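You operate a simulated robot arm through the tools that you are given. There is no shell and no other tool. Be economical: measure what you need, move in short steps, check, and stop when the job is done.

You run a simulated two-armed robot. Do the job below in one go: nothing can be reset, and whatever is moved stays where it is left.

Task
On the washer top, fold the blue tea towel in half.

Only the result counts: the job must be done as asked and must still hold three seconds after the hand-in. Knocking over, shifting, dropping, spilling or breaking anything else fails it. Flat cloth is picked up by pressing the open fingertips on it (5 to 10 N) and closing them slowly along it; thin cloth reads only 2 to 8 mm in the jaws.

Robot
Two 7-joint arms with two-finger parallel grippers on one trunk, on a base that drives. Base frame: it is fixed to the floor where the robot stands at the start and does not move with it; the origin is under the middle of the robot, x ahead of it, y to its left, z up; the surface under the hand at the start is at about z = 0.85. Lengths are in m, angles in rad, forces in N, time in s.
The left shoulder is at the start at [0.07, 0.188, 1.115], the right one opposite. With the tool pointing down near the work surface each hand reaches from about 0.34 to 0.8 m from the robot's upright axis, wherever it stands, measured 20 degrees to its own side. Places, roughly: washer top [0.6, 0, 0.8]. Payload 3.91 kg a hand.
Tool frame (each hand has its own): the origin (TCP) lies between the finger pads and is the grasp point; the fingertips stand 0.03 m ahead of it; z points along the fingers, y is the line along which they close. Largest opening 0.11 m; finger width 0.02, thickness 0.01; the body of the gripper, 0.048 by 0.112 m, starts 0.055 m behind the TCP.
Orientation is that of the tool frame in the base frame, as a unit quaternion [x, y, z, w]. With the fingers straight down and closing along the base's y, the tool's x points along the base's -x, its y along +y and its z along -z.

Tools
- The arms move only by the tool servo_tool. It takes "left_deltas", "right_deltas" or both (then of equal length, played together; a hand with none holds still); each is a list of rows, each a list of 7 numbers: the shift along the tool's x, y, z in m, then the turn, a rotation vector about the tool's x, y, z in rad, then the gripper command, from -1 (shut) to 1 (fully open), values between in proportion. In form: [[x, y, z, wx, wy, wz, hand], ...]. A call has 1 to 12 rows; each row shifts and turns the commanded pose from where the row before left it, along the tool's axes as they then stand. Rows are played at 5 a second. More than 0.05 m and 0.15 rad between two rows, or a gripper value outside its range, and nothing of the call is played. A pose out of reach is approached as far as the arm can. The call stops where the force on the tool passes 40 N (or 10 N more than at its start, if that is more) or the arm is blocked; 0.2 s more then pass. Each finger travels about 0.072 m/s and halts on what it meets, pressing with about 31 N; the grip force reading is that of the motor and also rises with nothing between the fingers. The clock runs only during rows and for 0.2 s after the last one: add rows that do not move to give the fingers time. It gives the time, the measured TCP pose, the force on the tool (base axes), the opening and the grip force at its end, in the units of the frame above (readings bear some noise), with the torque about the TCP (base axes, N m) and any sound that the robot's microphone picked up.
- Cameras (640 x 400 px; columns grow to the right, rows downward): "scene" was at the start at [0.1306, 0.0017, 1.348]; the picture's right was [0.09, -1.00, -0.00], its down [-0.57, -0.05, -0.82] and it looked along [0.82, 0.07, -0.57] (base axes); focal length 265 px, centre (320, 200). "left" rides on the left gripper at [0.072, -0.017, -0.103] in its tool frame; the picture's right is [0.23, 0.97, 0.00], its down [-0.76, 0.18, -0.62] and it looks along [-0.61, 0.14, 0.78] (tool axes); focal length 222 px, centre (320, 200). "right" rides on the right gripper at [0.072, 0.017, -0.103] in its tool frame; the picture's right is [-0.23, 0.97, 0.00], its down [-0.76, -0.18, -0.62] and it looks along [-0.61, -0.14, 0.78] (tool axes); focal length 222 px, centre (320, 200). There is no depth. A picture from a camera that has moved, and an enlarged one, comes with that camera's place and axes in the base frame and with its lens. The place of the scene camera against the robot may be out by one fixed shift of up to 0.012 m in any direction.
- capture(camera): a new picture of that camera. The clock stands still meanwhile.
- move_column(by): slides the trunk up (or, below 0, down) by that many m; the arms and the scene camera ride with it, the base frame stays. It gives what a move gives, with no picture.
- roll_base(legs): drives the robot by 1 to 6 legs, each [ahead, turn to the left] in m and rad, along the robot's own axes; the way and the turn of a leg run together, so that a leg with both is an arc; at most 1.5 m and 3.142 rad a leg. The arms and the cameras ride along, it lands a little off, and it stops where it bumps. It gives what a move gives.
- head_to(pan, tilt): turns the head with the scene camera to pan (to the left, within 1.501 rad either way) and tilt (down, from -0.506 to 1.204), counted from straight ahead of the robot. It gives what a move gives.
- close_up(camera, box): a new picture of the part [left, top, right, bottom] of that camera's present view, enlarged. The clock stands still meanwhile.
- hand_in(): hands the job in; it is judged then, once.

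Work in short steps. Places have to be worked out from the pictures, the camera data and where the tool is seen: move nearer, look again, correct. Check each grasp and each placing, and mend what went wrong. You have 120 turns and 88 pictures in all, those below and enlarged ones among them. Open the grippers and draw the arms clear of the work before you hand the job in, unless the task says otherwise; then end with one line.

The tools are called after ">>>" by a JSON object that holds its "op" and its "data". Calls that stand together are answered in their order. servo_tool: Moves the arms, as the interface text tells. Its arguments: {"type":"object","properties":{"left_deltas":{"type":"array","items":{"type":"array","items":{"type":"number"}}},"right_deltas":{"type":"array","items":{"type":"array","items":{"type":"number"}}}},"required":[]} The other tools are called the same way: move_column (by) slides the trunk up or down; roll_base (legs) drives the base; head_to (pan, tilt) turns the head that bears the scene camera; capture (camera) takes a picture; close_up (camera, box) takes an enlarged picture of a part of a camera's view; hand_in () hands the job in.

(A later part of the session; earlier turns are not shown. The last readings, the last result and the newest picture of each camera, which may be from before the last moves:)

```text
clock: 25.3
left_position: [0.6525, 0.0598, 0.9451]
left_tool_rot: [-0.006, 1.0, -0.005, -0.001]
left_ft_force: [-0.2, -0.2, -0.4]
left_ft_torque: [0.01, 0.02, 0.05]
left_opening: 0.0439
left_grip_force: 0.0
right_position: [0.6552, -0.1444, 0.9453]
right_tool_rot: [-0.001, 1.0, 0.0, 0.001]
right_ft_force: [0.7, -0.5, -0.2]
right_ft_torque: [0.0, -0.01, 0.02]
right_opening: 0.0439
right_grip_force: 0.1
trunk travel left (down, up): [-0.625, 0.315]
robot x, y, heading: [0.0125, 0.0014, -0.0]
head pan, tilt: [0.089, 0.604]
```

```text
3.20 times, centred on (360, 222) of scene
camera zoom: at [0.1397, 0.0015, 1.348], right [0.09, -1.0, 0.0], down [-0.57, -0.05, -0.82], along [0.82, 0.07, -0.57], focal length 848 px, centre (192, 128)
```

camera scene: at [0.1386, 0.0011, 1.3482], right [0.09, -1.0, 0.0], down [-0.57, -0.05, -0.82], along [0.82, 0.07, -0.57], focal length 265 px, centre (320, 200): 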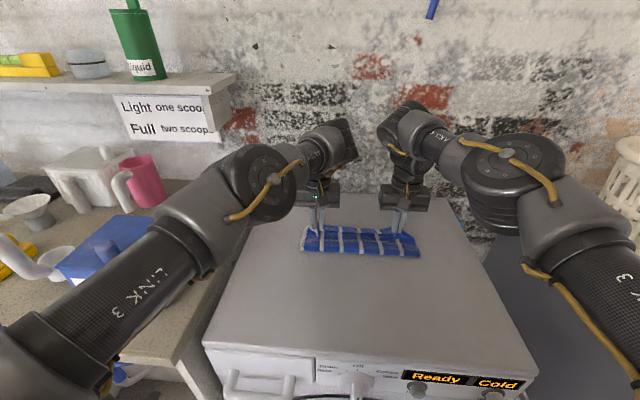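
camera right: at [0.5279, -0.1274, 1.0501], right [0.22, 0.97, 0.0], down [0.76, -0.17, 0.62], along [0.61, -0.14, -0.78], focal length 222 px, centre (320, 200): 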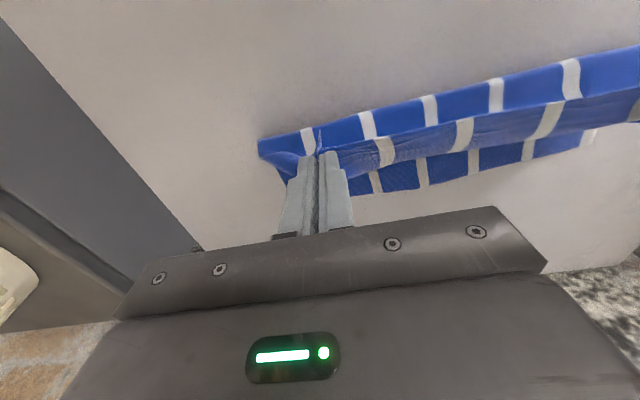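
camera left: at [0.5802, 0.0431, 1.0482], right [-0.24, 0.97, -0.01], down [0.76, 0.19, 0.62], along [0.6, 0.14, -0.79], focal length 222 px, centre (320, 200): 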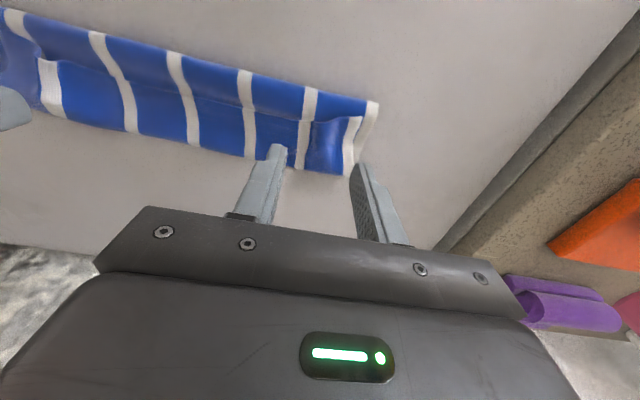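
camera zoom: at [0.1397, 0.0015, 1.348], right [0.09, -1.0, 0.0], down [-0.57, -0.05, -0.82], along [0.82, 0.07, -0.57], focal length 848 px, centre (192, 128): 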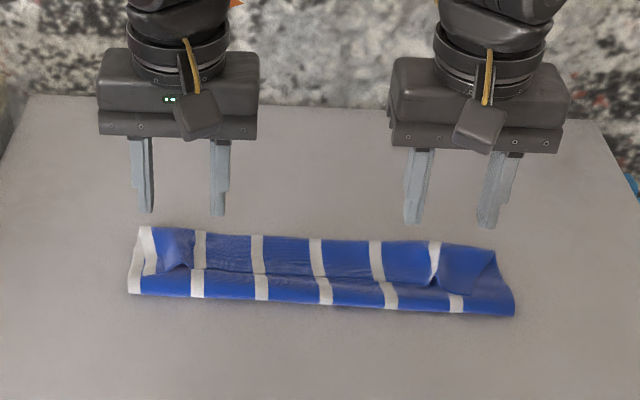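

It fell forward well. I raise and spread the hands to see how the edges line up.

>>> {"op": "servo_tool", "data": {"left_deltas": [[0, 0, -0.04, 0, 0, 0, -0.2], [0.01, 0.04, 0, 0, 0, 0, -0.2], [0.01, 0.04, 0, 0, 0, 0, -0.2], [0, 0.03, 0, 0, 0, 0, -0.2]], "right_deltas": [[0, 0, -0.04, 0, 0, 0, -0.2], [0.01, -0.04, 0, 0, 0, 0, -0.2], [0.01, -0.04, 0, 0, 0, 0, -0.2], [0, -0.02, 0, 0, 0, 0, -0.2]]}}

>>> {"op": "capture", "data": {"camera": "left"}}

>>> {"op": "capture", "data": {"camera": "right"}}

>>> {"op": "close_up", "data": {"camera": "scene", "box": [280, 190, 440, 290]}}

```text
clock: 26.3
left_position: [0.6339, 0.172, 0.9851]
left_tool_rot: [-0.004, 1.0, -0.005, -0.002]
left_ft_force: [1.0, -0.1, 0.5]
left_ft_torque: [-0.03, 0.05, 0.0]
left_opening: 0.0439
left_grip_force: 0.0
right_position: [0.6338, -0.2441, 0.9865]
right_tool_rot: [-0.002, 1.0, 0.0, 0.001]
right_ft_force: [0.1, 0.3, -0.4]
right_ft_torque: [0.02, 0.02, 0.01]
right_opening: 0.044
right_grip_force: 0.0
trunk travel left (down, up): [-0.625, 0.315]
robot x, y, heading: [0.0102, 0.0015, -0.003]
head pan, tilt: [0.089, 0.604]
```

```text
53 pictures are left
camera left: at [0.5606, 0.1542, 1.0883], right [-0.24, 0.97, -0.01], down [0.76, 0.19, 0.62], along [0.6, 0.14, -0.79], focal length 222 px, centre (320, 200)
```

left: 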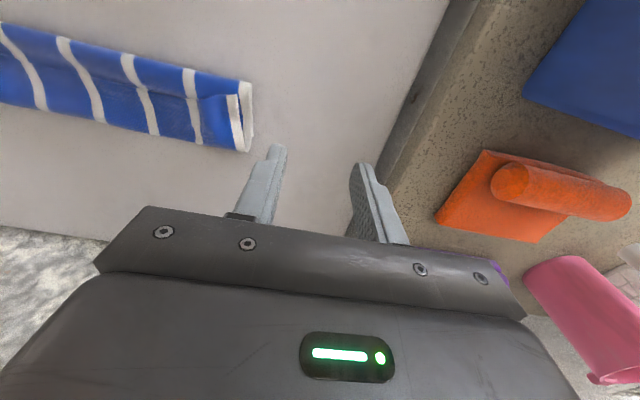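

```text
52 pictures are left
camera right: at [0.5606, -0.2264, 1.0889], right [0.22, 0.97, 0.0], down [0.76, -0.17, 0.63], along [0.61, -0.14, -0.78], focal length 222 px, centre (320, 200)
```

right: 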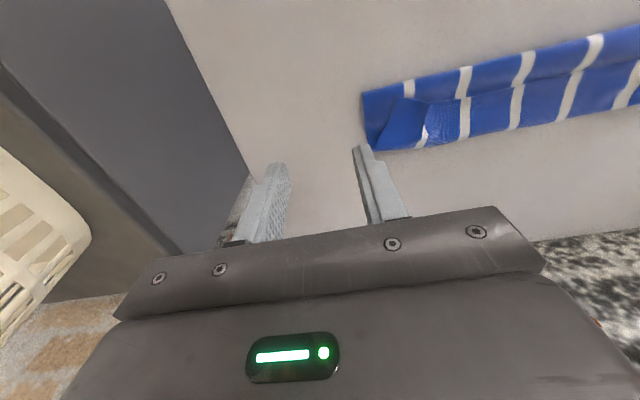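

```text
4.00 times, centred on (360, 240) of scene
camera zoom: at [0.1395, 0.0024, 1.348], right [0.09, -1.0, 0.0], down [-0.57, -0.05, -0.82], along [0.82, 0.07, -0.57], focal length 1060 px, centre (160, 40)
```

zoom: 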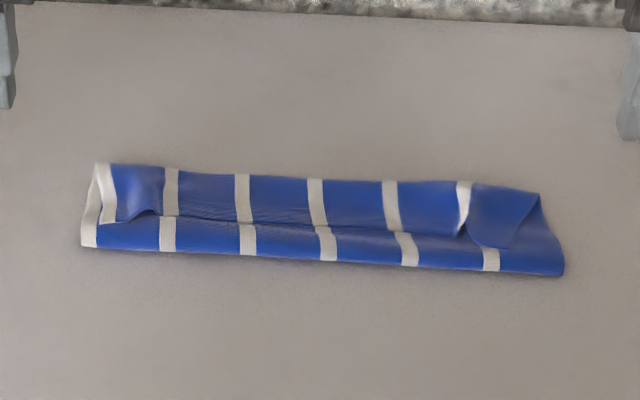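

The image suggests a strip of the near edge is folded back on top (free corners pointing toward the robot). I look closer to confirm.

>>> {"op": "close_up", "data": {"camera": "left", "box": [80, 30, 290, 161]}}

>>> {"op": "close_up", "data": {"camera": "right", "box": [340, 50, 540, 175]}}

```text
3.05 times, centred on (185, 96) of left
camera zoom: at [0.5606, 0.1542, 1.0883], right [-0.24, 0.97, -0.01], down [0.76, 0.19, 0.62], along [0.6, 0.14, -0.79], focal length 677 px, centre (731, 518)
```

zoom: 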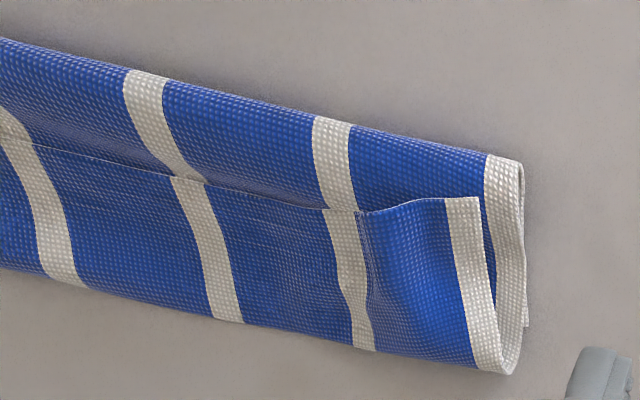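

```text
3.20 times, centred on (440, 112) of right
camera zoom: at [0.5606, -0.2264, 1.0889], right [0.22, 0.97, 0.0], down [0.76, -0.17, 0.63], along [0.61, -0.14, -0.78], focal length 711 px, centre (-64, 480)
```

zoom: 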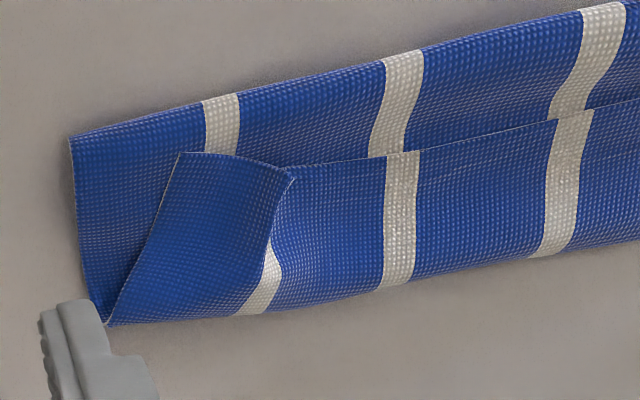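

Confirmed: about 4.5 cm of the near edge lies folded back, with its free edge at x≈0.645 and the fold at about 0.692. I'll press closed fingertips lightly on this strip and swipe toward +x so it rolls out. First I close and position both hands above it.

>>> {"op": "servo_tool", "data": {"left_deltas": [[-0.009, -0.042, 0, 0, 0, 0, -1], [-0.009, -0.042, 0.01, 0, 0, 0, -1], [-0.008, -0.042, 0.01, 0, 0, 0, -1], [0, 0, 0.035, 0, 0, 0, -1], [0, 0, 0.03, 0, 0, 0, -1], [0, 0, 0, 0, 0, 0, -1]], "right_deltas": [[-0.009, 0.042, 0, 0, 0, 0, -1], [-0.009, 0.042, 0.01, 0, 0, 0, -1], [-0.008, 0.042, 0.01, 0, 0, 0, -1], [0, 0, 0.035, 0, 0, 0, -1], [0, 0, 0.03, 0, 0, 0, -1], [0, 0, 0, 0, 0, 0, -1]]}}

>>> {"op": "capture", "data": {"camera": "left"}}

>>> {"op": "capture", "data": {"camera": "right"}}

```text
clock: 27.7
left_position: [0.66, 0.0442, 0.9023]
left_tool_rot: [-0.005, 1.0, -0.005, -0.001]
left_ft_force: [-0.3, -0.1, 0.2]
left_ft_torque: [0.03, -0.03, 0.01]
left_opening: 0.0001
left_grip_force: 31.6
right_position: [0.6601, -0.1193, 0.8989]
right_tool_rot: [-0.003, 1.0, -0.001, 0.002]
right_ft_force: [0.4, 0.4, 0.7]
right_ft_torque: [0.01, -0.03, 0.03]
right_opening: 0.0001
right_grip_force: 30.2
trunk travel left (down, up): [-0.625, 0.315]
robot x, y, heading: [0.0084, 0.0044, -0.003]
head pan, tilt: [0.089, 0.604]
```

```text
48 pictures are left
camera left: at [0.5871, 0.0269, 1.0052], right [-0.24, 0.97, -0.01], down [0.76, 0.19, 0.62], along [0.6, 0.14, -0.78], focal length 222 px, centre (320, 200)
```

left: 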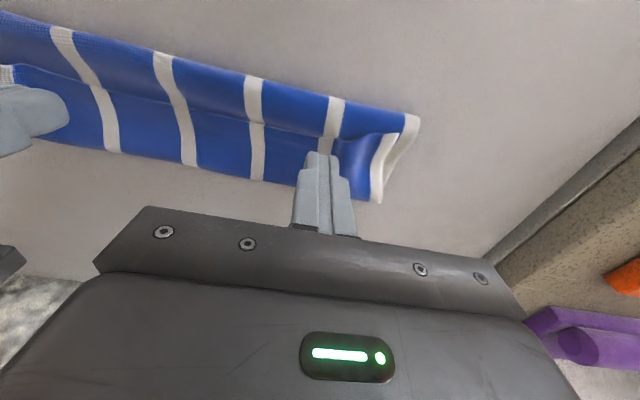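

```text
47 pictures are left
camera right: at [0.5871, -0.1024, 1.0013], right [0.22, 0.97, 0.0], down [0.76, -0.17, 0.63], along [0.61, -0.14, -0.78], focal length 222 px, centre (320, 200)
```

right: 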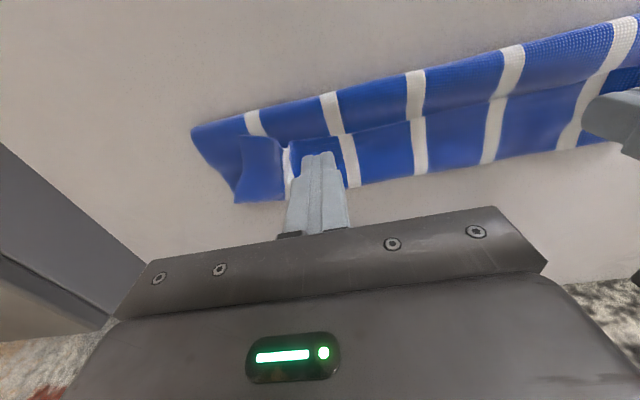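

The fingertips are above the strip just inside its free edge. I lower them until I feel light contact.

>>> {"op": "servo_tool", "data": {"left_deltas": [[0, 0, 0.006, 0, 0, 0, -1], [0, 0, 0.005, 0, 0, 0, -1], [0, 0, 0.003, 0, 0, 0, -1], [0, 0, 0.002, 0, 0, 0, -1], [0, 0, 0, 0, 0, 0, -1]], "right_deltas": [[0, 0, 0.005, 0, 0, 0, -1], [0, 0, 0.004, 0, 0, 0, -1], [0, 0, 0.002, 0, 0, 0, -1], [0, 0, 0.002, 0, 0, 0, -1], [0, 0, 0, 0, 0, 0, -1]]}}

```text
clock: 28.9
left_position: [0.6605, 0.043, 0.8836]
left_tool_rot: [-0.005, 1.0, -0.005, -0.002]
left_ft_force: [0.0, -0.5, 0.9]
left_ft_torque: [0.01, 0.02, -0.01]
left_opening: 0.0001
left_grip_force: 30.3
right_position: [0.6603, -0.1191, 0.887]
right_tool_rot: [-0.002, 1.0, 0.0, 0.001]
right_ft_force: [-0.3, 0.1, 0.5]
right_ft_torque: [0.02, -0.04, -0.01]
right_opening: 0.0001
right_grip_force: 30.5
trunk travel left (down, up): [-0.625, 0.315]
robot x, y, heading: [0.0094, 0.002, -0.002]
head pan, tilt: [0.089, 0.604]
```

There is almost no force yet; I lower a bit more and check.

>>> {"op": "servo_tool", "data": {"left_deltas": [[0, 0, 0.001, 0, 0, 0, -1], [0, 0, 0.0005, 0, 0, 0, -1], [0, 0, 0, 0, 0, 0, -1]], "right_deltas": [[0, 0, 0.003, 0, 0, 0, -1], [0, 0, 0.001, 0, 0, 0, -1], [0, 0, 0, 0, 0, 0, -1]]}}

```text
clock: 29.7
left_position: [0.6605, 0.044, 0.8835]
left_tool_rot: [-0.005, 1.0, -0.004, -0.002]
left_ft_force: [0.9, -0.2, 3.5]
left_ft_torque: [0.04, -0.02, 0.0]
left_opening: 0.0
left_grip_force: 30.9
right_position: [0.6608, -0.1181, 0.8821]
right_tool_rot: [-0.002, 1.0, -0.001, 0.0]
right_ft_force: [-0.9, -0.7, 1.8]
right_ft_torque: [-0.02, -0.01, 0.0]
right_opening: 0.0
right_grip_force: 31.0
trunk travel left (down, up): [-0.625, 0.315]
robot x, y, heading: [0.01, 0.0002, -0.008]
head pan, tilt: [0.089, 0.604]
```

Light contact of 2–4 N on both. I swipe 3 cm toward +x slowly and look.

>>> {"op": "servo_tool", "data": {"left_deltas": [[0, 0, 0.0003, 0, 0, 0, -1], [-0.0075, 0, 0, 0, 0, 0, -1], [-0.0075, 0, 0, 0, 0, 0, -1], [-0.0075, 0, 0, 0, 0, 0, -1], [-0.0075, 0, 0, 0, 0, 0, -1], [0, 0, 0, 0, 0, 0, -1]], "right_deltas": [[0, 0, 0.0005, 0, 0, 0, -1], [-0.0075, 0, 0, 0, 0, 0, -1], [-0.0075, 0, 0, 0, 0, 0, -1], [-0.0075, 0, 0, 0, 0, 0, -1], [-0.0075, 0, 0, 0, 0, 0, -1], [0, 0, 0, 0, 0, 0, -1]]}}

>>> {"op": "capture", "data": {"camera": "left"}}

>>> {"op": "close_up", "data": {"camera": "scene", "box": [280, 180, 440, 280]}}

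```text
clock: 31.1
left_position: [0.6888, 0.0448, 0.8827]
left_tool_rot: [-0.005, 1.0, -0.004, 0.0]
left_ft_force: [0.1, 2.4, 7.9]
left_ft_torque: [0.04, 0.01, 0.04]
left_opening: 0.0001
left_grip_force: 30.9
right_position: [0.6903, -0.1184, 0.8835]
right_tool_rot: [-0.002, 1.0, 0.0, 0.002]
right_ft_force: [0.5, 1.3, 0.2]
right_ft_torque: [0.01, 0.0, -0.03]
right_opening: 0.0
right_grip_force: 31.0
trunk travel left (down, up): [-0.625, 0.315]
robot x, y, heading: [0.0079, 0.0007, -0.005]
head pan, tilt: [0.089, 0.604]
```

```text
46 pictures are left
camera left: at [0.6152, 0.0274, 0.9864], right [-0.24, 0.97, -0.01], down [0.76, 0.19, 0.62], along [0.6, 0.14, -0.78], focal length 222 px, centre (320, 200)
```

left: 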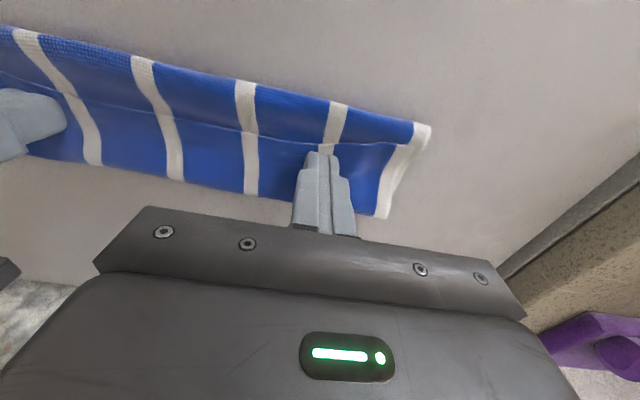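

```text
4.00 times, centred on (360, 230) of scene
camera zoom: at [0.1386, 0.0011, 1.3481], right [0.09, -1.0, 0.0], down [-0.57, -0.05, -0.82], along [0.82, 0.07, -0.57], focal length 1060 px, centre (160, 80)
```

zoom: 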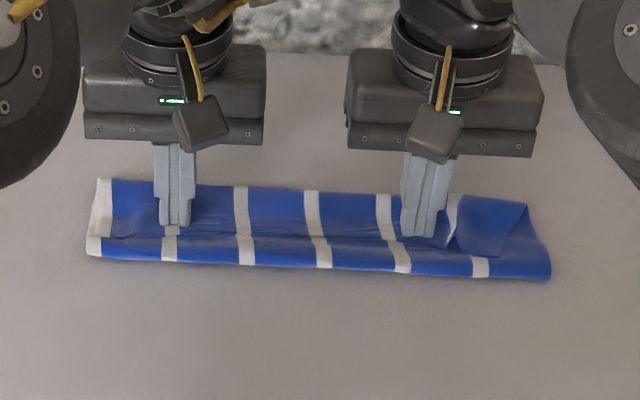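

The swipe dragged the whole stack (the crease moved from x 0.62 to 0.646), because the washer top is slippery. New plan: pinch the strip's free edge again and lift the towel so it hangs. Then I lay the far half down with the far edge toward me and bring the held edge back over it, so the held edge ends up pointing the natural way. First I reopen over the strip edge.

>>> {"op": "servo_tool", "data": {"left_deltas": [[0, 0, -0.012, 0, 0, 0, -1], [0.001, 0.008, 0, 0, 0, 0, -0.3], [0, 0, 0, 0, 0, 0, -0.3], [0, 0, 0, 0, 0, 0, -0.3]], "right_deltas": [[0, 0, -0.012, 0, 0, 0, -1], [0.001, 0.007, 0, 0, 0, 0, -0.3], [0, 0, 0, 0, 0, 0, -0.3], [0, 0, 0, 0, 0, 0, -0.3]]}}

>>> {"op": "capture", "data": {"camera": "left"}}

>>> {"op": "capture", "data": {"camera": "right"}}

```text
clock: 32.1
left_position: [0.6893, 0.0528, 0.8932]
left_tool_rot: [-0.007, 1.0, -0.004, -0.002]
left_ft_force: [-0.4, -0.5, -0.3]
left_ft_torque: [-0.01, 0.0, 0.02]
left_opening: 0.0383
left_grip_force: 0.0
right_position: [0.6911, -0.1114, 0.8958]
right_tool_rot: [-0.002, 1.0, -0.001, 0.001]
right_ft_force: [0.9, 0.1, 0.7]
right_ft_torque: [-0.02, 0.0, 0.02]
right_opening: 0.0384
right_grip_force: 0.1
trunk travel left (down, up): [-0.625, 0.315]
robot x, y, heading: [0.007, -0.0003, 0.002]
head pan, tilt: [0.089, 0.604]
```

```text
44 pictures are left
camera left: at [0.616, 0.0357, 0.9976], right [-0.24, 0.97, -0.01], down [0.76, 0.19, 0.62], along [0.6, 0.14, -0.79], focal length 222 px, centre (320, 200)
```

left: 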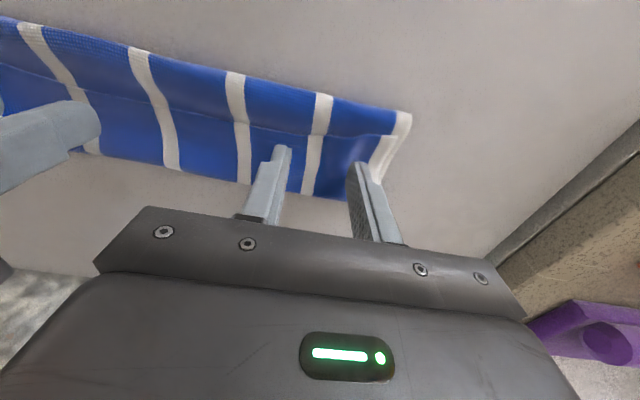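

```text
43 pictures are left
camera right: at [0.6165, -0.094, 0.9977], right [0.22, 0.97, 0.0], down [0.76, -0.17, 0.63], along [0.61, -0.14, -0.78], focal length 222 px, centre (320, 200)
```

right: 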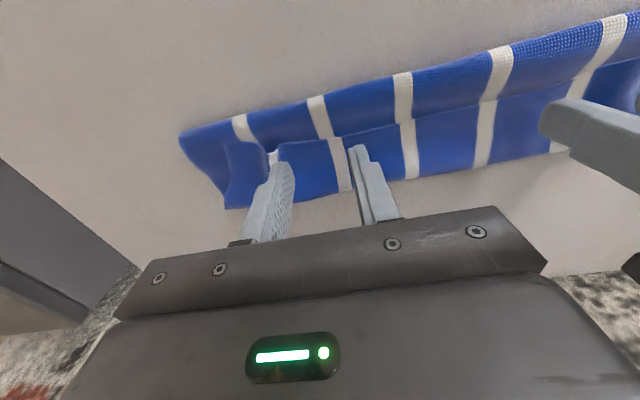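

The fingers straddle a section of the strip just inside its free edge (x≈0.67). I lower them to contact.

>>> {"op": "servo_tool", "data": {"left_deltas": [[0.004, 0, 0.005, 0, 0, 0, -0.3], [0, 0, 0.005, 0, 0, 0, -0.3], [0, 0, 0.001, 0, 0, 0, -0.3], [0, 0, 0, 0, 0, 0, -0.3]], "right_deltas": [[0.003, 0, 0.007, 0, 0, 0, -0.3], [0, 0, 0.005, 0, 0, 0, -0.3], [0, 0, 0.002, 0, 0, 0, -0.3], [0, 0, 0, 0, 0, 0, -0.3]]}}

```text
clock: 33.1
left_position: [0.6829, 0.0525, 0.8833]
left_tool_rot: [-0.006, 1.0, -0.005, -0.001]
left_ft_force: [-0.1, 0.2, 0.9]
left_ft_torque: [0.02, -0.02, -0.01]
left_opening: 0.0387
left_grip_force: 0.0
right_position: [0.6859, -0.1117, 0.8832]
right_tool_rot: [-0.002, 1.0, -0.001, 0.002]
right_ft_force: [2.1, 0.0, 12.7]
right_ft_torque: [0.04, -0.05, 0.02]
right_opening: 0.0383
right_grip_force: 0.0
trunk travel left (down, up): [-0.625, 0.315]
robot x, y, heading: [0.0087, 0.002, -0.001]
head pan, tilt: [0.089, 0.604]
```

The right presses 12.7 N and the left 1 N. I lower the left by about 1.3 mm, ease the right and begin closing slowly.

>>> {"op": "servo_tool", "data": {"left_deltas": [[0, 0, 0.0013, 0, 0, 0, -0.3], [0, 0, 0, 0, 0, 0, -0.37], [0, 0, 0, 0, 0, 0, -0.44], [0, 0, 0, 0, 0, 0, -0.51], [0, 0, 0, 0, 0, 0, -0.58], [0, 0, 0, 0, 0, 0, -0.58]], "right_deltas": [[0, 0, -0.0003, 0, 0, 0, -0.3], [0, 0, 0, 0, 0, 0, -0.37], [0, 0, 0, 0, 0, 0, -0.44], [0, 0, 0, 0, 0, 0, -0.51], [0, 0, 0, 0, 0, 0, -0.58], [0, 0, 0, 0, 0, 0, -0.58]]}}

>>> {"op": "close_up", "data": {"camera": "left", "box": [220, 90, 420, 215]}}

>>> {"op": "close_up", "data": {"camera": "right", "box": [220, 90, 420, 215]}}

```text
clock: 34.5
left_position: [0.6834, 0.053, 0.8835]
left_tool_rot: [-0.005, 1.0, -0.004, -0.001]
left_ft_force: [-0.2, -0.9, 2.6]
left_ft_torque: [0.0, 0.0, 0.01]
left_opening: 0.0226
left_grip_force: 0.1
right_position: [0.6857, -0.11, 0.8814]
right_tool_rot: [-0.001, 1.0, -0.001, 0.003]
right_ft_force: [0.7, -0.5, 16.2]
right_ft_torque: [0.04, -0.03, 0.01]
right_opening: 0.0224
right_grip_force: 0.1
trunk travel left (down, up): [-0.625, 0.315]
robot x, y, heading: [0.0114, -0.0014, -0.002]
head pan, tilt: [0.089, 0.604]
```

```text
3.20 times, centred on (320, 152) of left
camera zoom: at [0.6104, 0.0355, 0.9868], right [-0.24, 0.97, -0.01], down [0.76, 0.19, 0.62], along [0.6, 0.14, -0.78], focal length 711 px, centre (320, 352)
```

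zoom: 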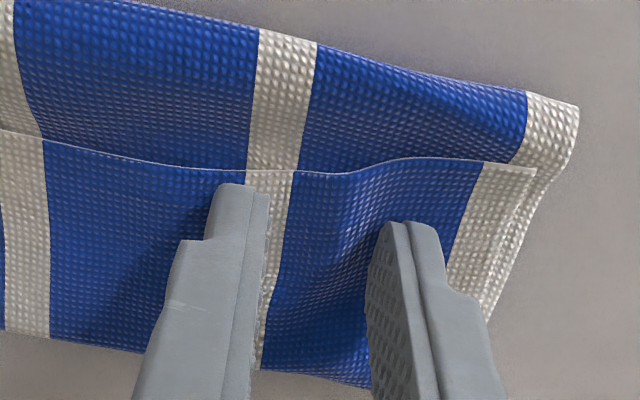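

```text
3.20 times, centred on (320, 152) of right
camera zoom: at [0.6108, -0.0934, 0.9848], right [0.22, 0.97, 0.0], down [0.76, -0.17, 0.63], along [0.61, -0.14, -0.78], focal length 711 px, centre (320, 352)
```

zoom: 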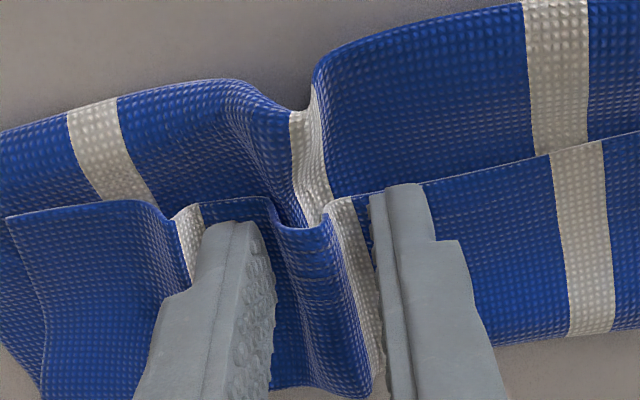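

Left: only the top strip is rucking, which is good. Right: all layers are bunching because I pressed too hard. I finish the left with slightly more pressure, and lift and reopen the right.

>>> {"op": "servo_tool", "data": {"left_deltas": [[0, 0, 0.0006, 0, 0, 0, -0.62], [0, 0, 0, 0, 0, 0, -0.68], [0, 0, 0, 0, 0, 0, -0.74], [0, 0, 0, 0, 0, 0, -0.8], [0, 0, 0, 0, 0, 0, -0.86], [0, 0, 0, 0, 0, 0, -0.92], [0, 0, 0, 0, 0, 0, -1], [0, 0, 0, 0, 0, 0, -1], [0, 0, 0, 0, 0, 0, -1]], "right_deltas": [[0, 0, 0, 0, 0, 0, -0.48], [0, 0, -0.001, 0, 0, 0, -0.3], [0, 0, -0.006, 0, 0, 0, -0.3], [0, 0, 0, 0, 0, 0, -0.3], [0, 0, 0, 0, 0, 0, -0.3], [0, 0, 0, 0, 0, 0, -0.3], [0, 0, 0, 0, 0, 0, -0.3], [0, 0, 0, 0, 0, 0, -0.3], [0, 0, 0, 0, 0, 0, -0.3]]}}

>>> {"op": "close_up", "data": {"camera": "left", "box": [220, 90, 420, 215]}}

>>> {"op": "close_up", "data": {"camera": "right", "box": [180, 70, 420, 220]}}

```text
clock: 36.5
left_position: [0.6846, 0.0525, 0.8827]
left_tool_rot: [-0.005, 1.0, -0.005, 0.0]
left_ft_force: [1.8, 0.7, 17.0]
left_ft_torque: [0.06, -0.08, 0.01]
left_opening: 0.0022
left_grip_force: 30.7
right_position: [0.6854, -0.1104, 0.8892]
right_tool_rot: [-0.002, 1.0, -0.001, 0.001]
right_ft_force: [-0.7, 0.1, -0.6]
right_ft_torque: [-0.04, 0.0, 0.01]
right_opening: 0.0384
right_grip_force: 0.1
trunk travel left (down, up): [-0.625, 0.315]
robot x, y, heading: [0.0122, -0.0007, -0.009]
head pan, tilt: [0.089, 0.604]
```

```text
3.20 times, centred on (320, 152) of left
camera zoom: at [0.6112, 0.0349, 0.9862], right [-0.24, 0.97, -0.01], down [0.76, 0.19, 0.62], along [0.6, 0.14, -0.78], focal length 711 px, centre (320, 352)
```

zoom: 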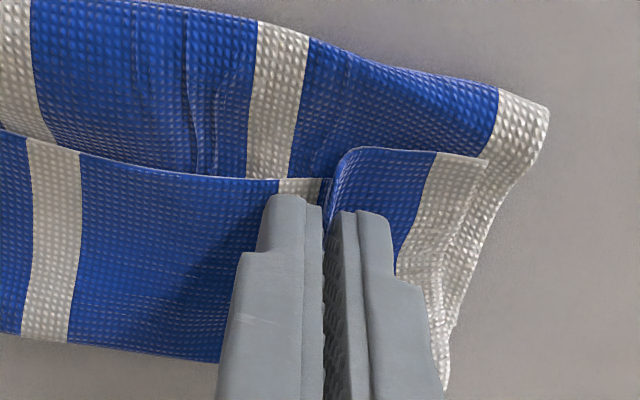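

```text
2.67 times, centred on (300, 145) of right
camera zoom: at [0.6114, -0.094, 0.9919], right [0.22, 0.97, 0.0], down [0.76, -0.17, 0.63], along [0.61, -0.14, -0.78], focal length 592 px, centre (373, 347)
```

zoom: 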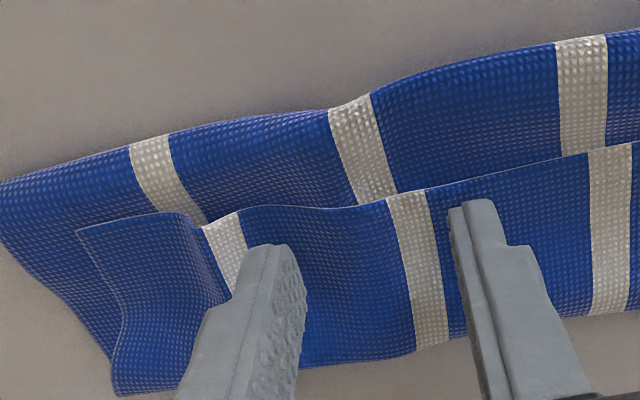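

Left pinched only the strip, as wanted (2.2 mm). On the right the cloth relaxed flat, so I press again lightly.

>>> {"op": "servo_tool", "data": {"right_deltas": [[0, 0, 0.003, 0, 0, 0, -0.3], [0, 0, 0.0015, 0, 0, 0, -0.3], [0, 0, 0, 0, 0, 0, -0.3]]}}

```text
clock: 37.3
left_position: [0.6831, 0.0533, 0.8824]
left_tool_rot: [-0.006, 1.0, -0.005, -0.001]
left_ft_force: [1.6, 2.2, 19.3]
left_ft_torque: [0.11, -0.07, -0.01]
left_opening: 0.002
left_grip_force: 30.5
right_position: [0.6834, -0.1112, 0.884]
right_tool_rot: [-0.002, 1.0, 0.0, 0.001]
right_ft_force: [-0.5, 0.6, -0.8]
right_ft_torque: [0.01, 0.0, 0.0]
right_opening: 0.0385
right_grip_force: 0.0
trunk travel left (down, up): [-0.625, 0.315]
robot x, y, heading: [0.0127, 0.0013, 0.001]
head pan, tilt: [0.089, 0.604]
```

No contact yet at 0.884; I lower by 1 mm and start closing slowly.

>>> {"op": "servo_tool", "data": {"right_deltas": [[0, 0, 0.001, 0, 0, 0, -0.3], [0, 0, 0.0005, 0, 0, 0, -0.3], [0, 0, 0, 0, 0, 0, -0.3]]}}

```text
clock: 38.1
left_position: [0.683, 0.0513, 0.8823]
left_tool_rot: [-0.006, 1.0, -0.004, -0.001]
left_ft_force: [3.4, 2.7, 18.7]
left_ft_torque: [0.08, -0.09, 0.01]
left_opening: 0.002
left_grip_force: 30.5
right_position: [0.6858, -0.1102, 0.8844]
right_tool_rot: [-0.002, 1.0, -0.001, 0.002]
right_ft_force: [-0.2, -0.1, 1.2]
right_ft_torque: [-0.01, 0.02, -0.03]
right_opening: 0.0384
right_grip_force: 0.0
trunk travel left (down, up): [-0.625, 0.315]
robot x, y, heading: [0.0078, -0.0038, -0.005]
head pan, tilt: [0.089, 0.604]
```

>>> {"op": "servo_tool", "data": {"right_deltas": [[0, 0, 0.0007, 0, 0, 0, -0.3], [0, 0, 0, 0, 0, 0, -0.36], [0, 0, 0, 0, 0, 0, -0.42], [0, 0, 0, 0, 0, 0, -0.48], [0, 0, 0, 0, 0, 0, -0.54], [0, 0, 0, 0, 0, 0, -0.6], [0, 0, 0, 0, 0, 0, -0.6]]}}

>>> {"op": "close_up", "data": {"camera": "right", "box": [180, 70, 420, 220]}}

```text
clock: 39.7
left_position: [0.6832, 0.0514, 0.8828]
left_tool_rot: [-0.005, 1.0, -0.005, -0.001]
left_ft_force: [2.9, 0.8, 17.1]
left_ft_torque: [0.06, -0.07, -0.01]
left_opening: 0.0023
left_grip_force: 31.0
right_position: [0.6836, -0.1101, 0.8827]
right_tool_rot: [-0.002, 1.0, -0.001, 0.001]
right_ft_force: [0.2, -0.5, 3.0]
right_ft_torque: [-0.02, 0.02, -0.02]
right_opening: 0.0216
right_grip_force: 0.0
trunk travel left (down, up): [-0.625, 0.315]
robot x, y, heading: [0.008, 0.0015, -0.005]
head pan, tilt: [0.089, 0.604]
```

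```text
2.67 times, centred on (300, 145) of right
camera zoom: at [0.6116, -0.0936, 0.9854], right [0.22, 0.97, 0.0], down [0.76, -0.17, 0.63], along [0.61, -0.14, -0.78], focal length 592 px, centre (373, 347)
```

zoom: 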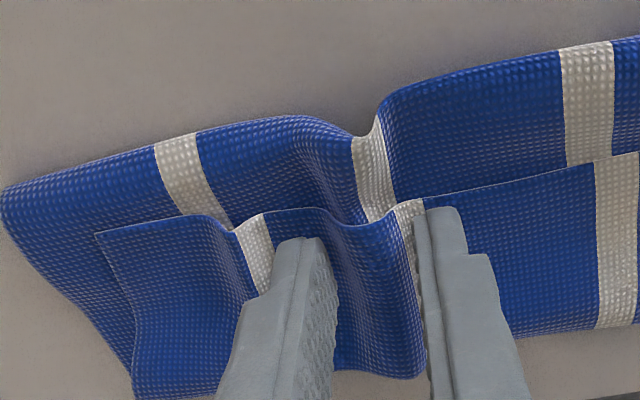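

On the right two layers ruck together again. Instead I release the right and use the left grip to peel the strip up; once it is lifted the right can take a single layer.

>>> {"op": "servo_tool", "data": {"left_deltas": [[0, 0, 0, 0, 0, 0, -1], [0, 0, 0, 0, 0, 0, -1], [0, 0, -0.015, 0, 0, 0, -1], [0, 0, -0.02, 0, 0, 0, -1], [0, 0, -0.02, 0, 0, 0, -1], [0, 0, 0, 0, 0, 0, -1]], "right_deltas": [[0, 0, 0, 0, 0, 0, -0.3], [0, 0, -0.01, 0, 0, 0, -0.3], [0, 0, -0.02, 0, 0, 0, -0.3], [0, -0.01, -0.03, 0, 0, 0, -0.3], [0.02, -0.02, -0.02, 0, 0, 0, -0.3], [0.02, -0.02, 0, 0, 0, 0, -0.3]]}}

>>> {"op": "capture", "data": {"camera": "left"}}

>>> {"op": "capture", "data": {"camera": "right"}}

```text
clock: 41.1
left_position: [0.6851, 0.0494, 0.9361]
left_tool_rot: [-0.005, 1.0, -0.004, -0.001]
left_ft_force: [0.3, 0.3, 0.8]
left_ft_torque: [-0.03, 0.02, 0.03]
left_opening: 0.0021
left_grip_force: 31.4
right_position: [0.6455, -0.161, 0.9609]
right_tool_rot: [-0.003, 1.0, -0.001, 0.001]
right_ft_force: [-0.2, 1.1, 1.4]
right_ft_torque: [0.01, 0.01, 0.0]
right_opening: 0.0385
right_grip_force: 0.0
trunk travel left (down, up): [-0.625, 0.315]
robot x, y, heading: [0.0103, 0.0016, 0.002]
head pan, tilt: [0.089, 0.604]
```

```text
37 pictures are left
camera left: at [0.6129, 0.0326, 1.0384], right [-0.24, 0.97, -0.01], down [0.76, 0.19, 0.62], along [0.6, 0.14, -0.79], focal length 222 px, centre (320, 200)
```

left: 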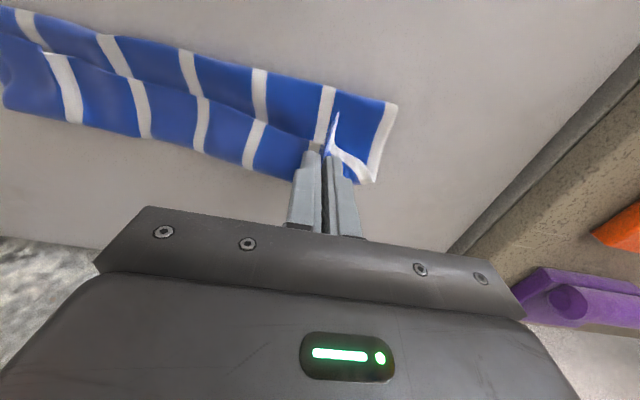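

```text
36 pictures are left
camera right: at [0.573, -0.1445, 1.0638], right [0.22, 0.97, 0.0], down [0.76, -0.18, 0.63], along [0.61, -0.14, -0.78], focal length 222 px, centre (320, 200)
```

right: 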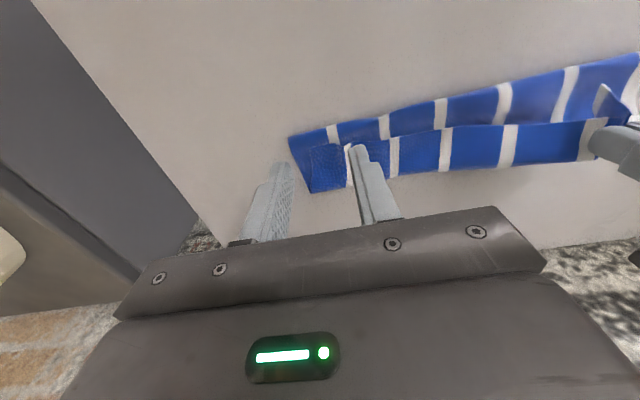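

Left holds the edge alone. I peel it up and back toward the robot to unfold the towel, finishing the pull by backing the base.

>>> {"op": "servo_tool", "data": {"left_deltas": [[0, 0, -0.03, 0, 0, 0, -1], [0.02, 0, -0.02, 0, 0, 0, -1], [0.03, 0, 0, 0, 0, 0, -1], [0.03, 0, 0, 0, 0, 0, -1], [0, 0, 0, 0, 0, 0, -1]], "right_deltas": [[0, -0.02, -0.02, 0, 0, 0, -0.3], [0, -0.02, 0, 0, 0, 0, -0.3], [0, -0.02, 0, 0, 0, 0, -0.3], [0, 0, 0, 0, 0, 0, -0.3], [0, 0, 0, 0, 0, 0, -0.3]]}}

>>> {"op": "roll_base", "data": {"legs": [[-0.1, 0]]}}

>>> {"op": "capture", "data": {"camera": "scene"}}

```text
clock: 42.3
left_position: [0.602, 0.0496, 0.9863]
left_tool_rot: [-0.006, 1.0, -0.005, -0.001]
left_ft_force: [0.2, 0.4, 0.7]
left_ft_torque: [-0.01, 0.02, 0.03]
left_opening: 0.002
left_grip_force: 31.1
left hand out of reach, approached as far as the arm can: row 1
right_position: [0.6466, -0.2222, 0.9807]
right_tool_rot: [-0.001, 1.0, -0.001, 0.001]
right_ft_force: [0.1, 0.3, 0.0]
right_ft_torque: [0.05, 0.03, -0.01]
right_opening: 0.0384
right_grip_force: 0.0
trunk travel left (down, up): [-0.625, 0.315]
robot x, y, heading: [0.0124, -0.001, -0.005]
head pan, tilt: [0.089, 0.604]
```

```text
clock: 43.4
left_position: [0.4995, 0.0516, 0.987]
left_tool_rot: [-0.006, 1.0, -0.004, -0.001]
left_ft_force: [-1.2, 0.5, -0.2]
left_ft_torque: [-0.01, -0.02, 0.03]
left_opening: 0.0021
left_grip_force: 30.5
right_position: [0.5437, -0.2206, 0.9816]
right_tool_rot: [-0.002, 1.0, -0.001, 0.002]
right_ft_force: [-0.4, 0.5, -0.7]
right_ft_torque: [0.0, -0.02, -0.02]
right_opening: 0.0387
right_grip_force: 0.1
trunk travel left (down, up): [-0.625, 0.315]
robot x, y, heading: [-0.091, 0.0012, -0.004]
head pan, tilt: [0.089, 0.604]
```

```text
35 pictures are left
camera scene: at [0.0361, 0.0014, 1.3482], right [0.09, -1.0, 0.0], down [-0.56, -0.05, -0.82], along [0.82, 0.07, -0.57], focal length 265 px, centre (320, 200)
```

scene: 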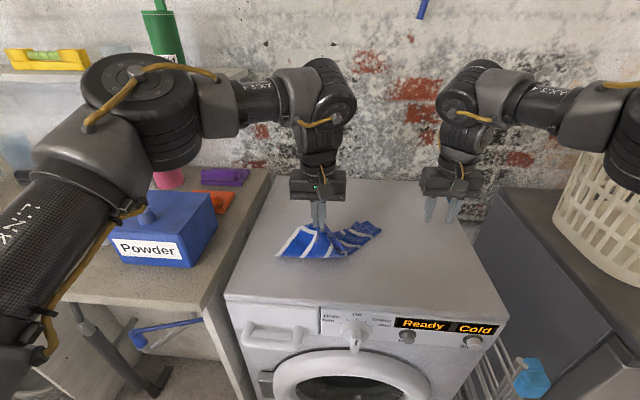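

The towel is being pulled along, bunched from the single grip. I look closer at its state before going on.

>>> {"op": "close_up", "data": {"camera": "scene", "box": [240, 190, 420, 302]}}

>>> {"op": "capture", "data": {"camera": "right"}}

```text
3.56 times, centred on (330, 246) of scene
camera zoom: at [0.0361, 0.0014, 1.3482], right [0.09, -1.0, 0.0], down [-0.56, -0.05, -0.82], along [0.82, 0.07, -0.57], focal length 942 px, centre (284, 36)
```

zoom: 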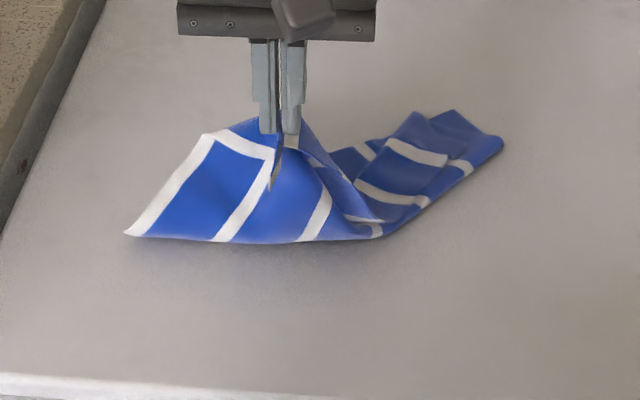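

```text
33 pictures are left
camera right: at [0.4698, -0.2035, 1.085], right [0.22, 0.97, 0.0], down [0.76, -0.17, 0.63], along [0.61, -0.14, -0.78], focal length 222 px, centre (320, 200)
```

right: 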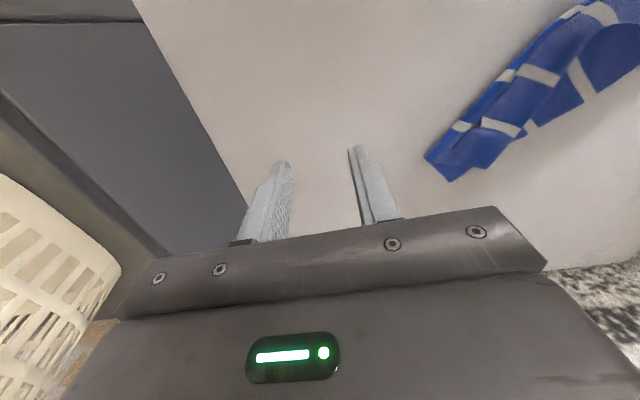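

I'll lift the towel clear so it hangs, then lay it down flat while drawing back. First I raise the trunk by 0.2 m and drive forward.

>>> {"op": "move_column", "data": {"by": 0.2}}

>>> {"op": "roll_base", "data": {"legs": [[0.13, 0]]}}

>>> {"op": "capture", "data": {"camera": "scene"}}

```text
clock: 45.6
left_position: [0.5019, 0.0513, 1.1854]
left_tool_rot: [-0.006, 1.0, -0.004, -0.002]
left_ft_force: [0.8, -0.3, -0.2]
left_ft_torque: [0.02, -0.02, 0.03]
left_opening: 0.0023
left_grip_force: 31.5
right_position: [0.5448, -0.2209, 1.1819]
right_tool_rot: [-0.003, 1.0, -0.001, 0.0]
right_ft_force: [-0.6, 0.3, 0.3]
right_ft_torque: [-0.01, 0.0, -0.01]
right_opening: 0.0385
right_grip_force: 0.0
trunk travel left (down, up): [-0.825, 0.115]
robot x, y, heading: [-0.0907, 0.0029, 0.001]
head pan, tilt: [0.089, 0.604]
```

```text
clock: 46.9
left_position: [0.618, 0.0517, 1.1943]
left_tool_rot: [-0.006, 1.0, -0.005, 0.004]
left_ft_force: [0.1, 0.0, 0.4]
left_ft_torque: [-0.03, 0.0, 0.02]
left_opening: 0.002
left_grip_force: 31.2
right_position: [0.6634, -0.2212, 1.1893]
right_tool_rot: [-0.002, 1.0, 0.0, 0.008]
right_ft_force: [-0.2, -0.8, 0.7]
right_ft_torque: [0.07, 0.01, -0.02]
right_opening: 0.0383
right_grip_force: 0.1
trunk travel left (down, up): [-0.825, 0.115]
robot x, y, heading: [0.0388, 0.0028, 0.0]
head pan, tilt: [0.089, 0.604]
```

```text
32 pictures are left
camera scene: at [0.1587, 0.0012, 1.5488], right [0.09, -1.0, 0.0], down [-0.56, -0.05, -0.83], along [0.82, 0.07, -0.56], focal length 265 px, centre (320, 200)
```

scene: 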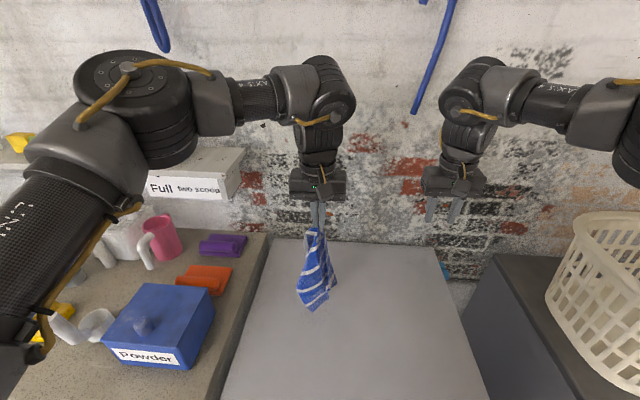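

The towel hangs freely from the left grip. I look closer to see whether the right hand can take the other near corner.

>>> {"op": "close_up", "data": {"camera": "scene", "box": [250, 190, 410, 320]}}

>>> {"op": "capture", "data": {"camera": "right"}}

```text
3.08 times, centred on (330, 255) of scene
camera zoom: at [0.1587, 0.0012, 1.5488], right [0.09, -1.0, 0.0], down [-0.56, -0.05, -0.83], along [0.82, 0.07, -0.56], focal length 816 px, centre (289, 31)
```

zoom: 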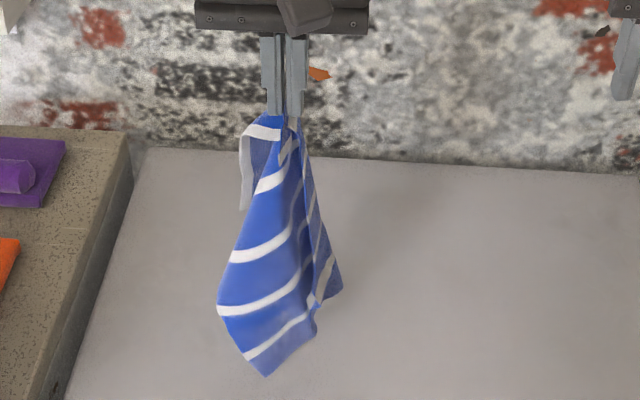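

```text
30 pictures are left
camera right: at [0.5883, -0.2044, 1.2911], right [0.22, 0.98, 0.0], down [0.75, -0.17, 0.63], along [0.62, -0.14, -0.77], focal length 222 px, centre (320, 200)
```

right: 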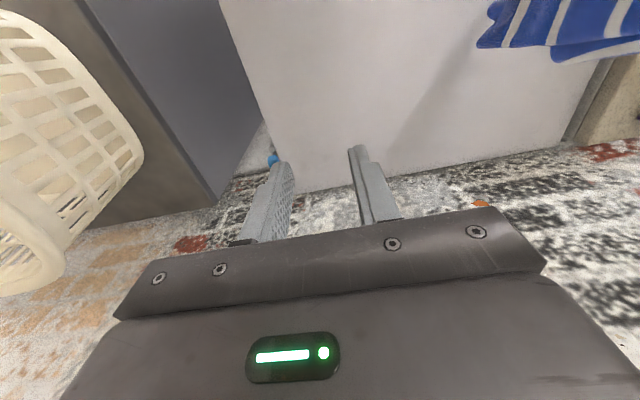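

The towel hangs lengthwise with its right end lowest, so I can lay it out along y: touch the right end down and move the left hand toward +y while lowering. I first move the right hand aside and the left hand to y≈−0.07.

>>> {"op": "servo_tool", "data": {"left_deltas": [[0, 0, 0, 0, 0, 0, -1], [0, -0.02, 0, 0, 0, 0, -1], [0, -0.04, 0, 0, 0, 0, -1], [0, -0.04, 0, 0, 0, 0, -1], [0, -0.02, 0, 0, 0, 0, -1], [0, 0, 0, 0, 0, 0, -1], [0, 0, 0, 0, 0, 0, -1]], "right_deltas": [[0.02, -0.03, 0, 0, 0, 0, -0.3], [0.02, -0.03, 0, 0, 0, 0, -0.3], [0, -0.03, 0, 0, 0, 0, -0.3], [0, 0, 0, 0, 0, 0, -0.3], [0, 0, 0, 0, 0, 0, -0.3], [0, 0, 0, 0, 0, 0, -0.3], [0, 0, 0, 0, 0, 0, -0.3]]}}

>>> {"op": "move_column", "data": {"by": -0.07}}

>>> {"op": "capture", "data": {"camera": "scene"}}

```text
clock: 48.5
left_position: [0.6284, -0.0707, 1.1899]
left_tool_rot: [-0.005, 1.0, -0.005, 0.001]
left_ft_force: [-0.5, -0.2, -0.2]
left_ft_torque: [-0.01, 0.0, -0.02]
left_opening: 0.0023
left_grip_force: 30.9
right_position: [0.6332, -0.3133, 1.1846]
right_tool_rot: [-0.002, 1.0, 0.0, 0.002]
right_ft_force: [-0.1, 0.5, 0.6]
right_ft_torque: [0.0, 0.02, 0.02]
right_opening: 0.0384
right_grip_force: 0.1
trunk travel left (down, up): [-0.825, 0.115]
robot x, y, heading: [0.0358, 0.0018, -0.001]
head pan, tilt: [0.089, 0.604]
```

```text
clock: 49.6
left_position: [0.6266, -0.0705, 1.1213]
left_tool_rot: [-0.005, 1.0, -0.005, 0.001]
left_ft_force: [-0.7, 0.4, -0.1]
left_ft_torque: [-0.01, -0.01, 0.02]
left_opening: 0.0024
left_grip_force: 30.8
right_position: [0.631, -0.3118, 1.1135]
right_tool_rot: [-0.003, 1.0, 0.0, 0.004]
right_ft_force: [0.2, -0.1, 0.2]
right_ft_torque: [-0.01, -0.03, -0.03]
right_opening: 0.0383
right_grip_force: 0.1
trunk travel left (down, up): [-0.755, 0.185]
robot x, y, heading: [0.0377, 0.0006, -0.0]
head pan, tilt: [0.089, 0.604]
```

```text
29 pictures are left
camera scene: at [0.1679, 0.0016, 1.478], right [0.09, -1.0, 0.0], down [-0.57, -0.05, -0.82], along [0.82, 0.07, -0.57], focal length 265 px, centre (320, 200)
```

scene: 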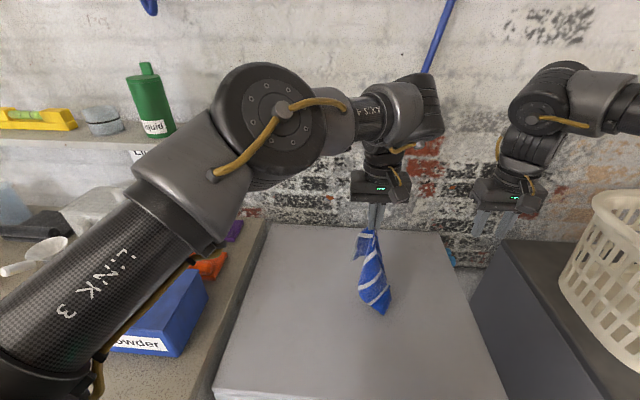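

The bottom is at the surface now. I lay it out: left hand toward +y while descending.

>>> {"op": "servo_tool", "data": {"left_deltas": [[0, 0.02, 0.018, 0, 0, 0, -1], [0, 0.022, 0.018, 0, 0, 0, -1], [0, 0.024, 0.018, 0, 0, 0, -1], [0, 0.026, 0.018, 0, 0, 0, -1], [0, 0.028, 0.018, 0, 0, 0, -1], [0, 0, 0, 0, 0, 0, -1]]}}

>>> {"op": "move_column", "data": {"by": -0.06}}

>>> {"op": "servo_tool", "data": {"left_deltas": [[0, 0.025, 0, 0, 0, 0, -1], [0, 0.025, 0, 0, 0, 0, -1], [0, 0, 0, 0, 0, 0, -1]]}}

>>> {"op": "capture", "data": {"camera": "scene"}}

```text
clock: 51.0
left_position: [0.6263, 0.0479, 1.0316]
left_tool_rot: [-0.004, 1.0, -0.006, 0.001]
left_ft_force: [0.6, -0.2, -0.1]
left_ft_torque: [0.03, 0.0, 0.04]
left_opening: 0.002
left_grip_force: 30.6
right_position: [0.6316, -0.3135, 1.1135]
right_tool_rot: [-0.003, 1.0, 0.0, 0.003]
right_ft_force: [-0.2, 0.2, -0.3]
right_ft_torque: [0.01, 0.0, 0.0]
right_opening: 0.0382
right_grip_force: 0.0
trunk travel left (down, up): [-0.755, 0.185]
robot x, y, heading: [0.0391, -0.0045, -0.002]
head pan, tilt: [0.089, 0.604]
```

```text
clock: 52.0
left_position: [0.6265, 0.0479, 0.9712]
left_tool_rot: [-0.005, 1.0, -0.005, 0.001]
left_ft_force: [0.8, 0.0, 0.4]
left_ft_torque: [0.0, 0.0, 0.04]
left_opening: 0.002
left_grip_force: 30.5
right_position: [0.631, -0.3122, 1.053]
right_tool_rot: [-0.003, 1.0, -0.001, 0.004]
right_ft_force: [0.0, 0.3, 0.8]
right_ft_torque: [-0.02, 0.01, -0.01]
right_opening: 0.0386
right_grip_force: 0.1
trunk travel left (down, up): [-0.695, 0.245]
robot x, y, heading: [0.0392, 0.0012, -0.003]
head pan, tilt: [0.089, 0.604]
```

```text
clock: 52.8
left_position: [0.6272, 0.0963, 0.9684]
left_tool_rot: [-0.005, 1.0, -0.005, 0.0]
left_ft_force: [0.4, -0.3, 0.3]
left_ft_torque: [0.01, -0.02, 0.0]
left_opening: 0.002
left_grip_force: 31.4
right_position: [0.6315, -0.3135, 1.0537]
right_tool_rot: [-0.003, 1.0, 0.0, 0.004]
right_ft_force: [-0.2, 0.2, 0.2]
right_ft_torque: [0.01, 0.0, 0.02]
right_opening: 0.0383
right_grip_force: 0.0
trunk travel left (down, up): [-0.695, 0.245]
robot x, y, heading: [0.0322, -0.0017, 0.003]
head pan, tilt: [0.089, 0.604]
```

```text
28 pictures are left
camera scene: at [0.1679, 0.0002, 1.418], right [0.09, -1.0, 0.0], down [-0.57, -0.05, -0.82], along [0.82, 0.07, -0.57], focal length 265 px, centre (320, 200)
```

scene: 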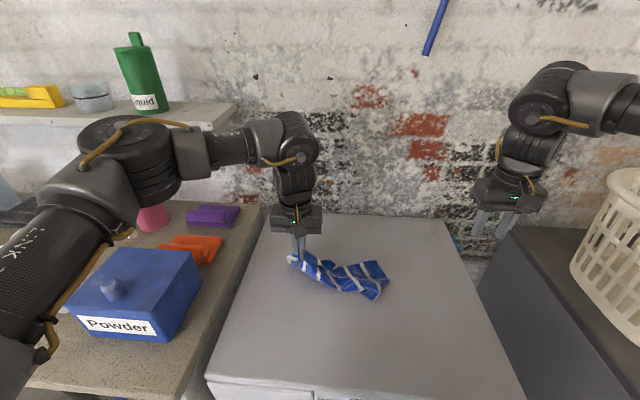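

Laid out along y but folded along its length. I lower the left hand nearer the surface and take a closer look.

>>> {"op": "move_column", "data": {"by": -0.06}}

>>> {"op": "close_up", "data": {"camera": "scene", "box": [270, 200, 430, 300]}}

>>> {"op": "capture", "data": {"camera": "left"}}

```text
clock: 53.8
left_position: [0.6269, 0.0967, 0.9098]
left_tool_rot: [-0.007, 1.0, -0.004, 0.001]
left_ft_force: [0.6, -0.1, -0.1]
left_ft_torque: [-0.02, -0.01, 0.02]
left_opening: 0.0023
left_grip_force: 31.4
right_position: [0.6312, -0.3123, 0.9932]
right_tool_rot: [-0.003, 1.0, 0.0, 0.004]
right_ft_force: [-0.2, 0.0, -0.8]
right_ft_torque: [0.01, -0.03, -0.02]
right_opening: 0.0385
right_grip_force: 0.1
trunk travel left (down, up): [-0.635, 0.305]
robot x, y, heading: [0.0379, -0.0, -0.0]
head pan, tilt: [0.089, 0.604]
```

```text
4.00 times, centred on (350, 250) of scene
camera zoom: at [0.1676, 0.0015, 1.358], right [0.09, -1.0, 0.0], down [-0.57, -0.05, -0.82], along [0.82, 0.07, -0.57], focal length 1060 px, centre (200, 0)
```

zoom: 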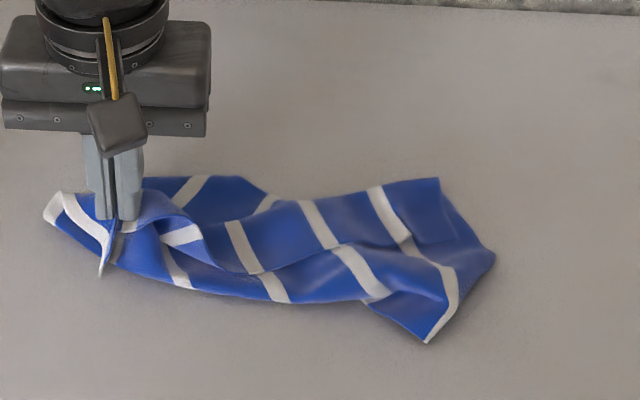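

```text
26 pictures are left
camera left: at [0.5536, 0.0811, 1.0129], right [-0.24, 0.97, -0.01], down [0.76, 0.19, 0.62], along [0.61, 0.14, -0.78], focal length 222 px, centre (320, 200)
```

left: 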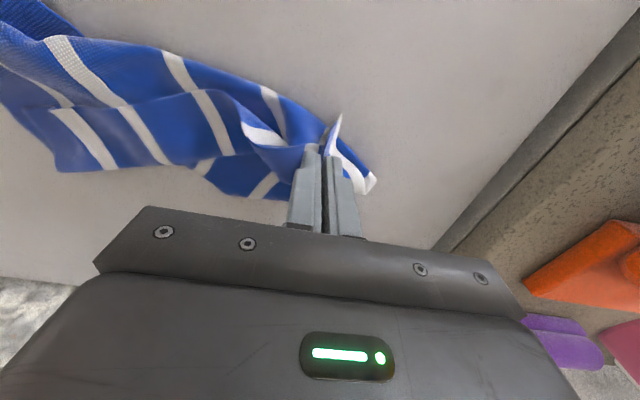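

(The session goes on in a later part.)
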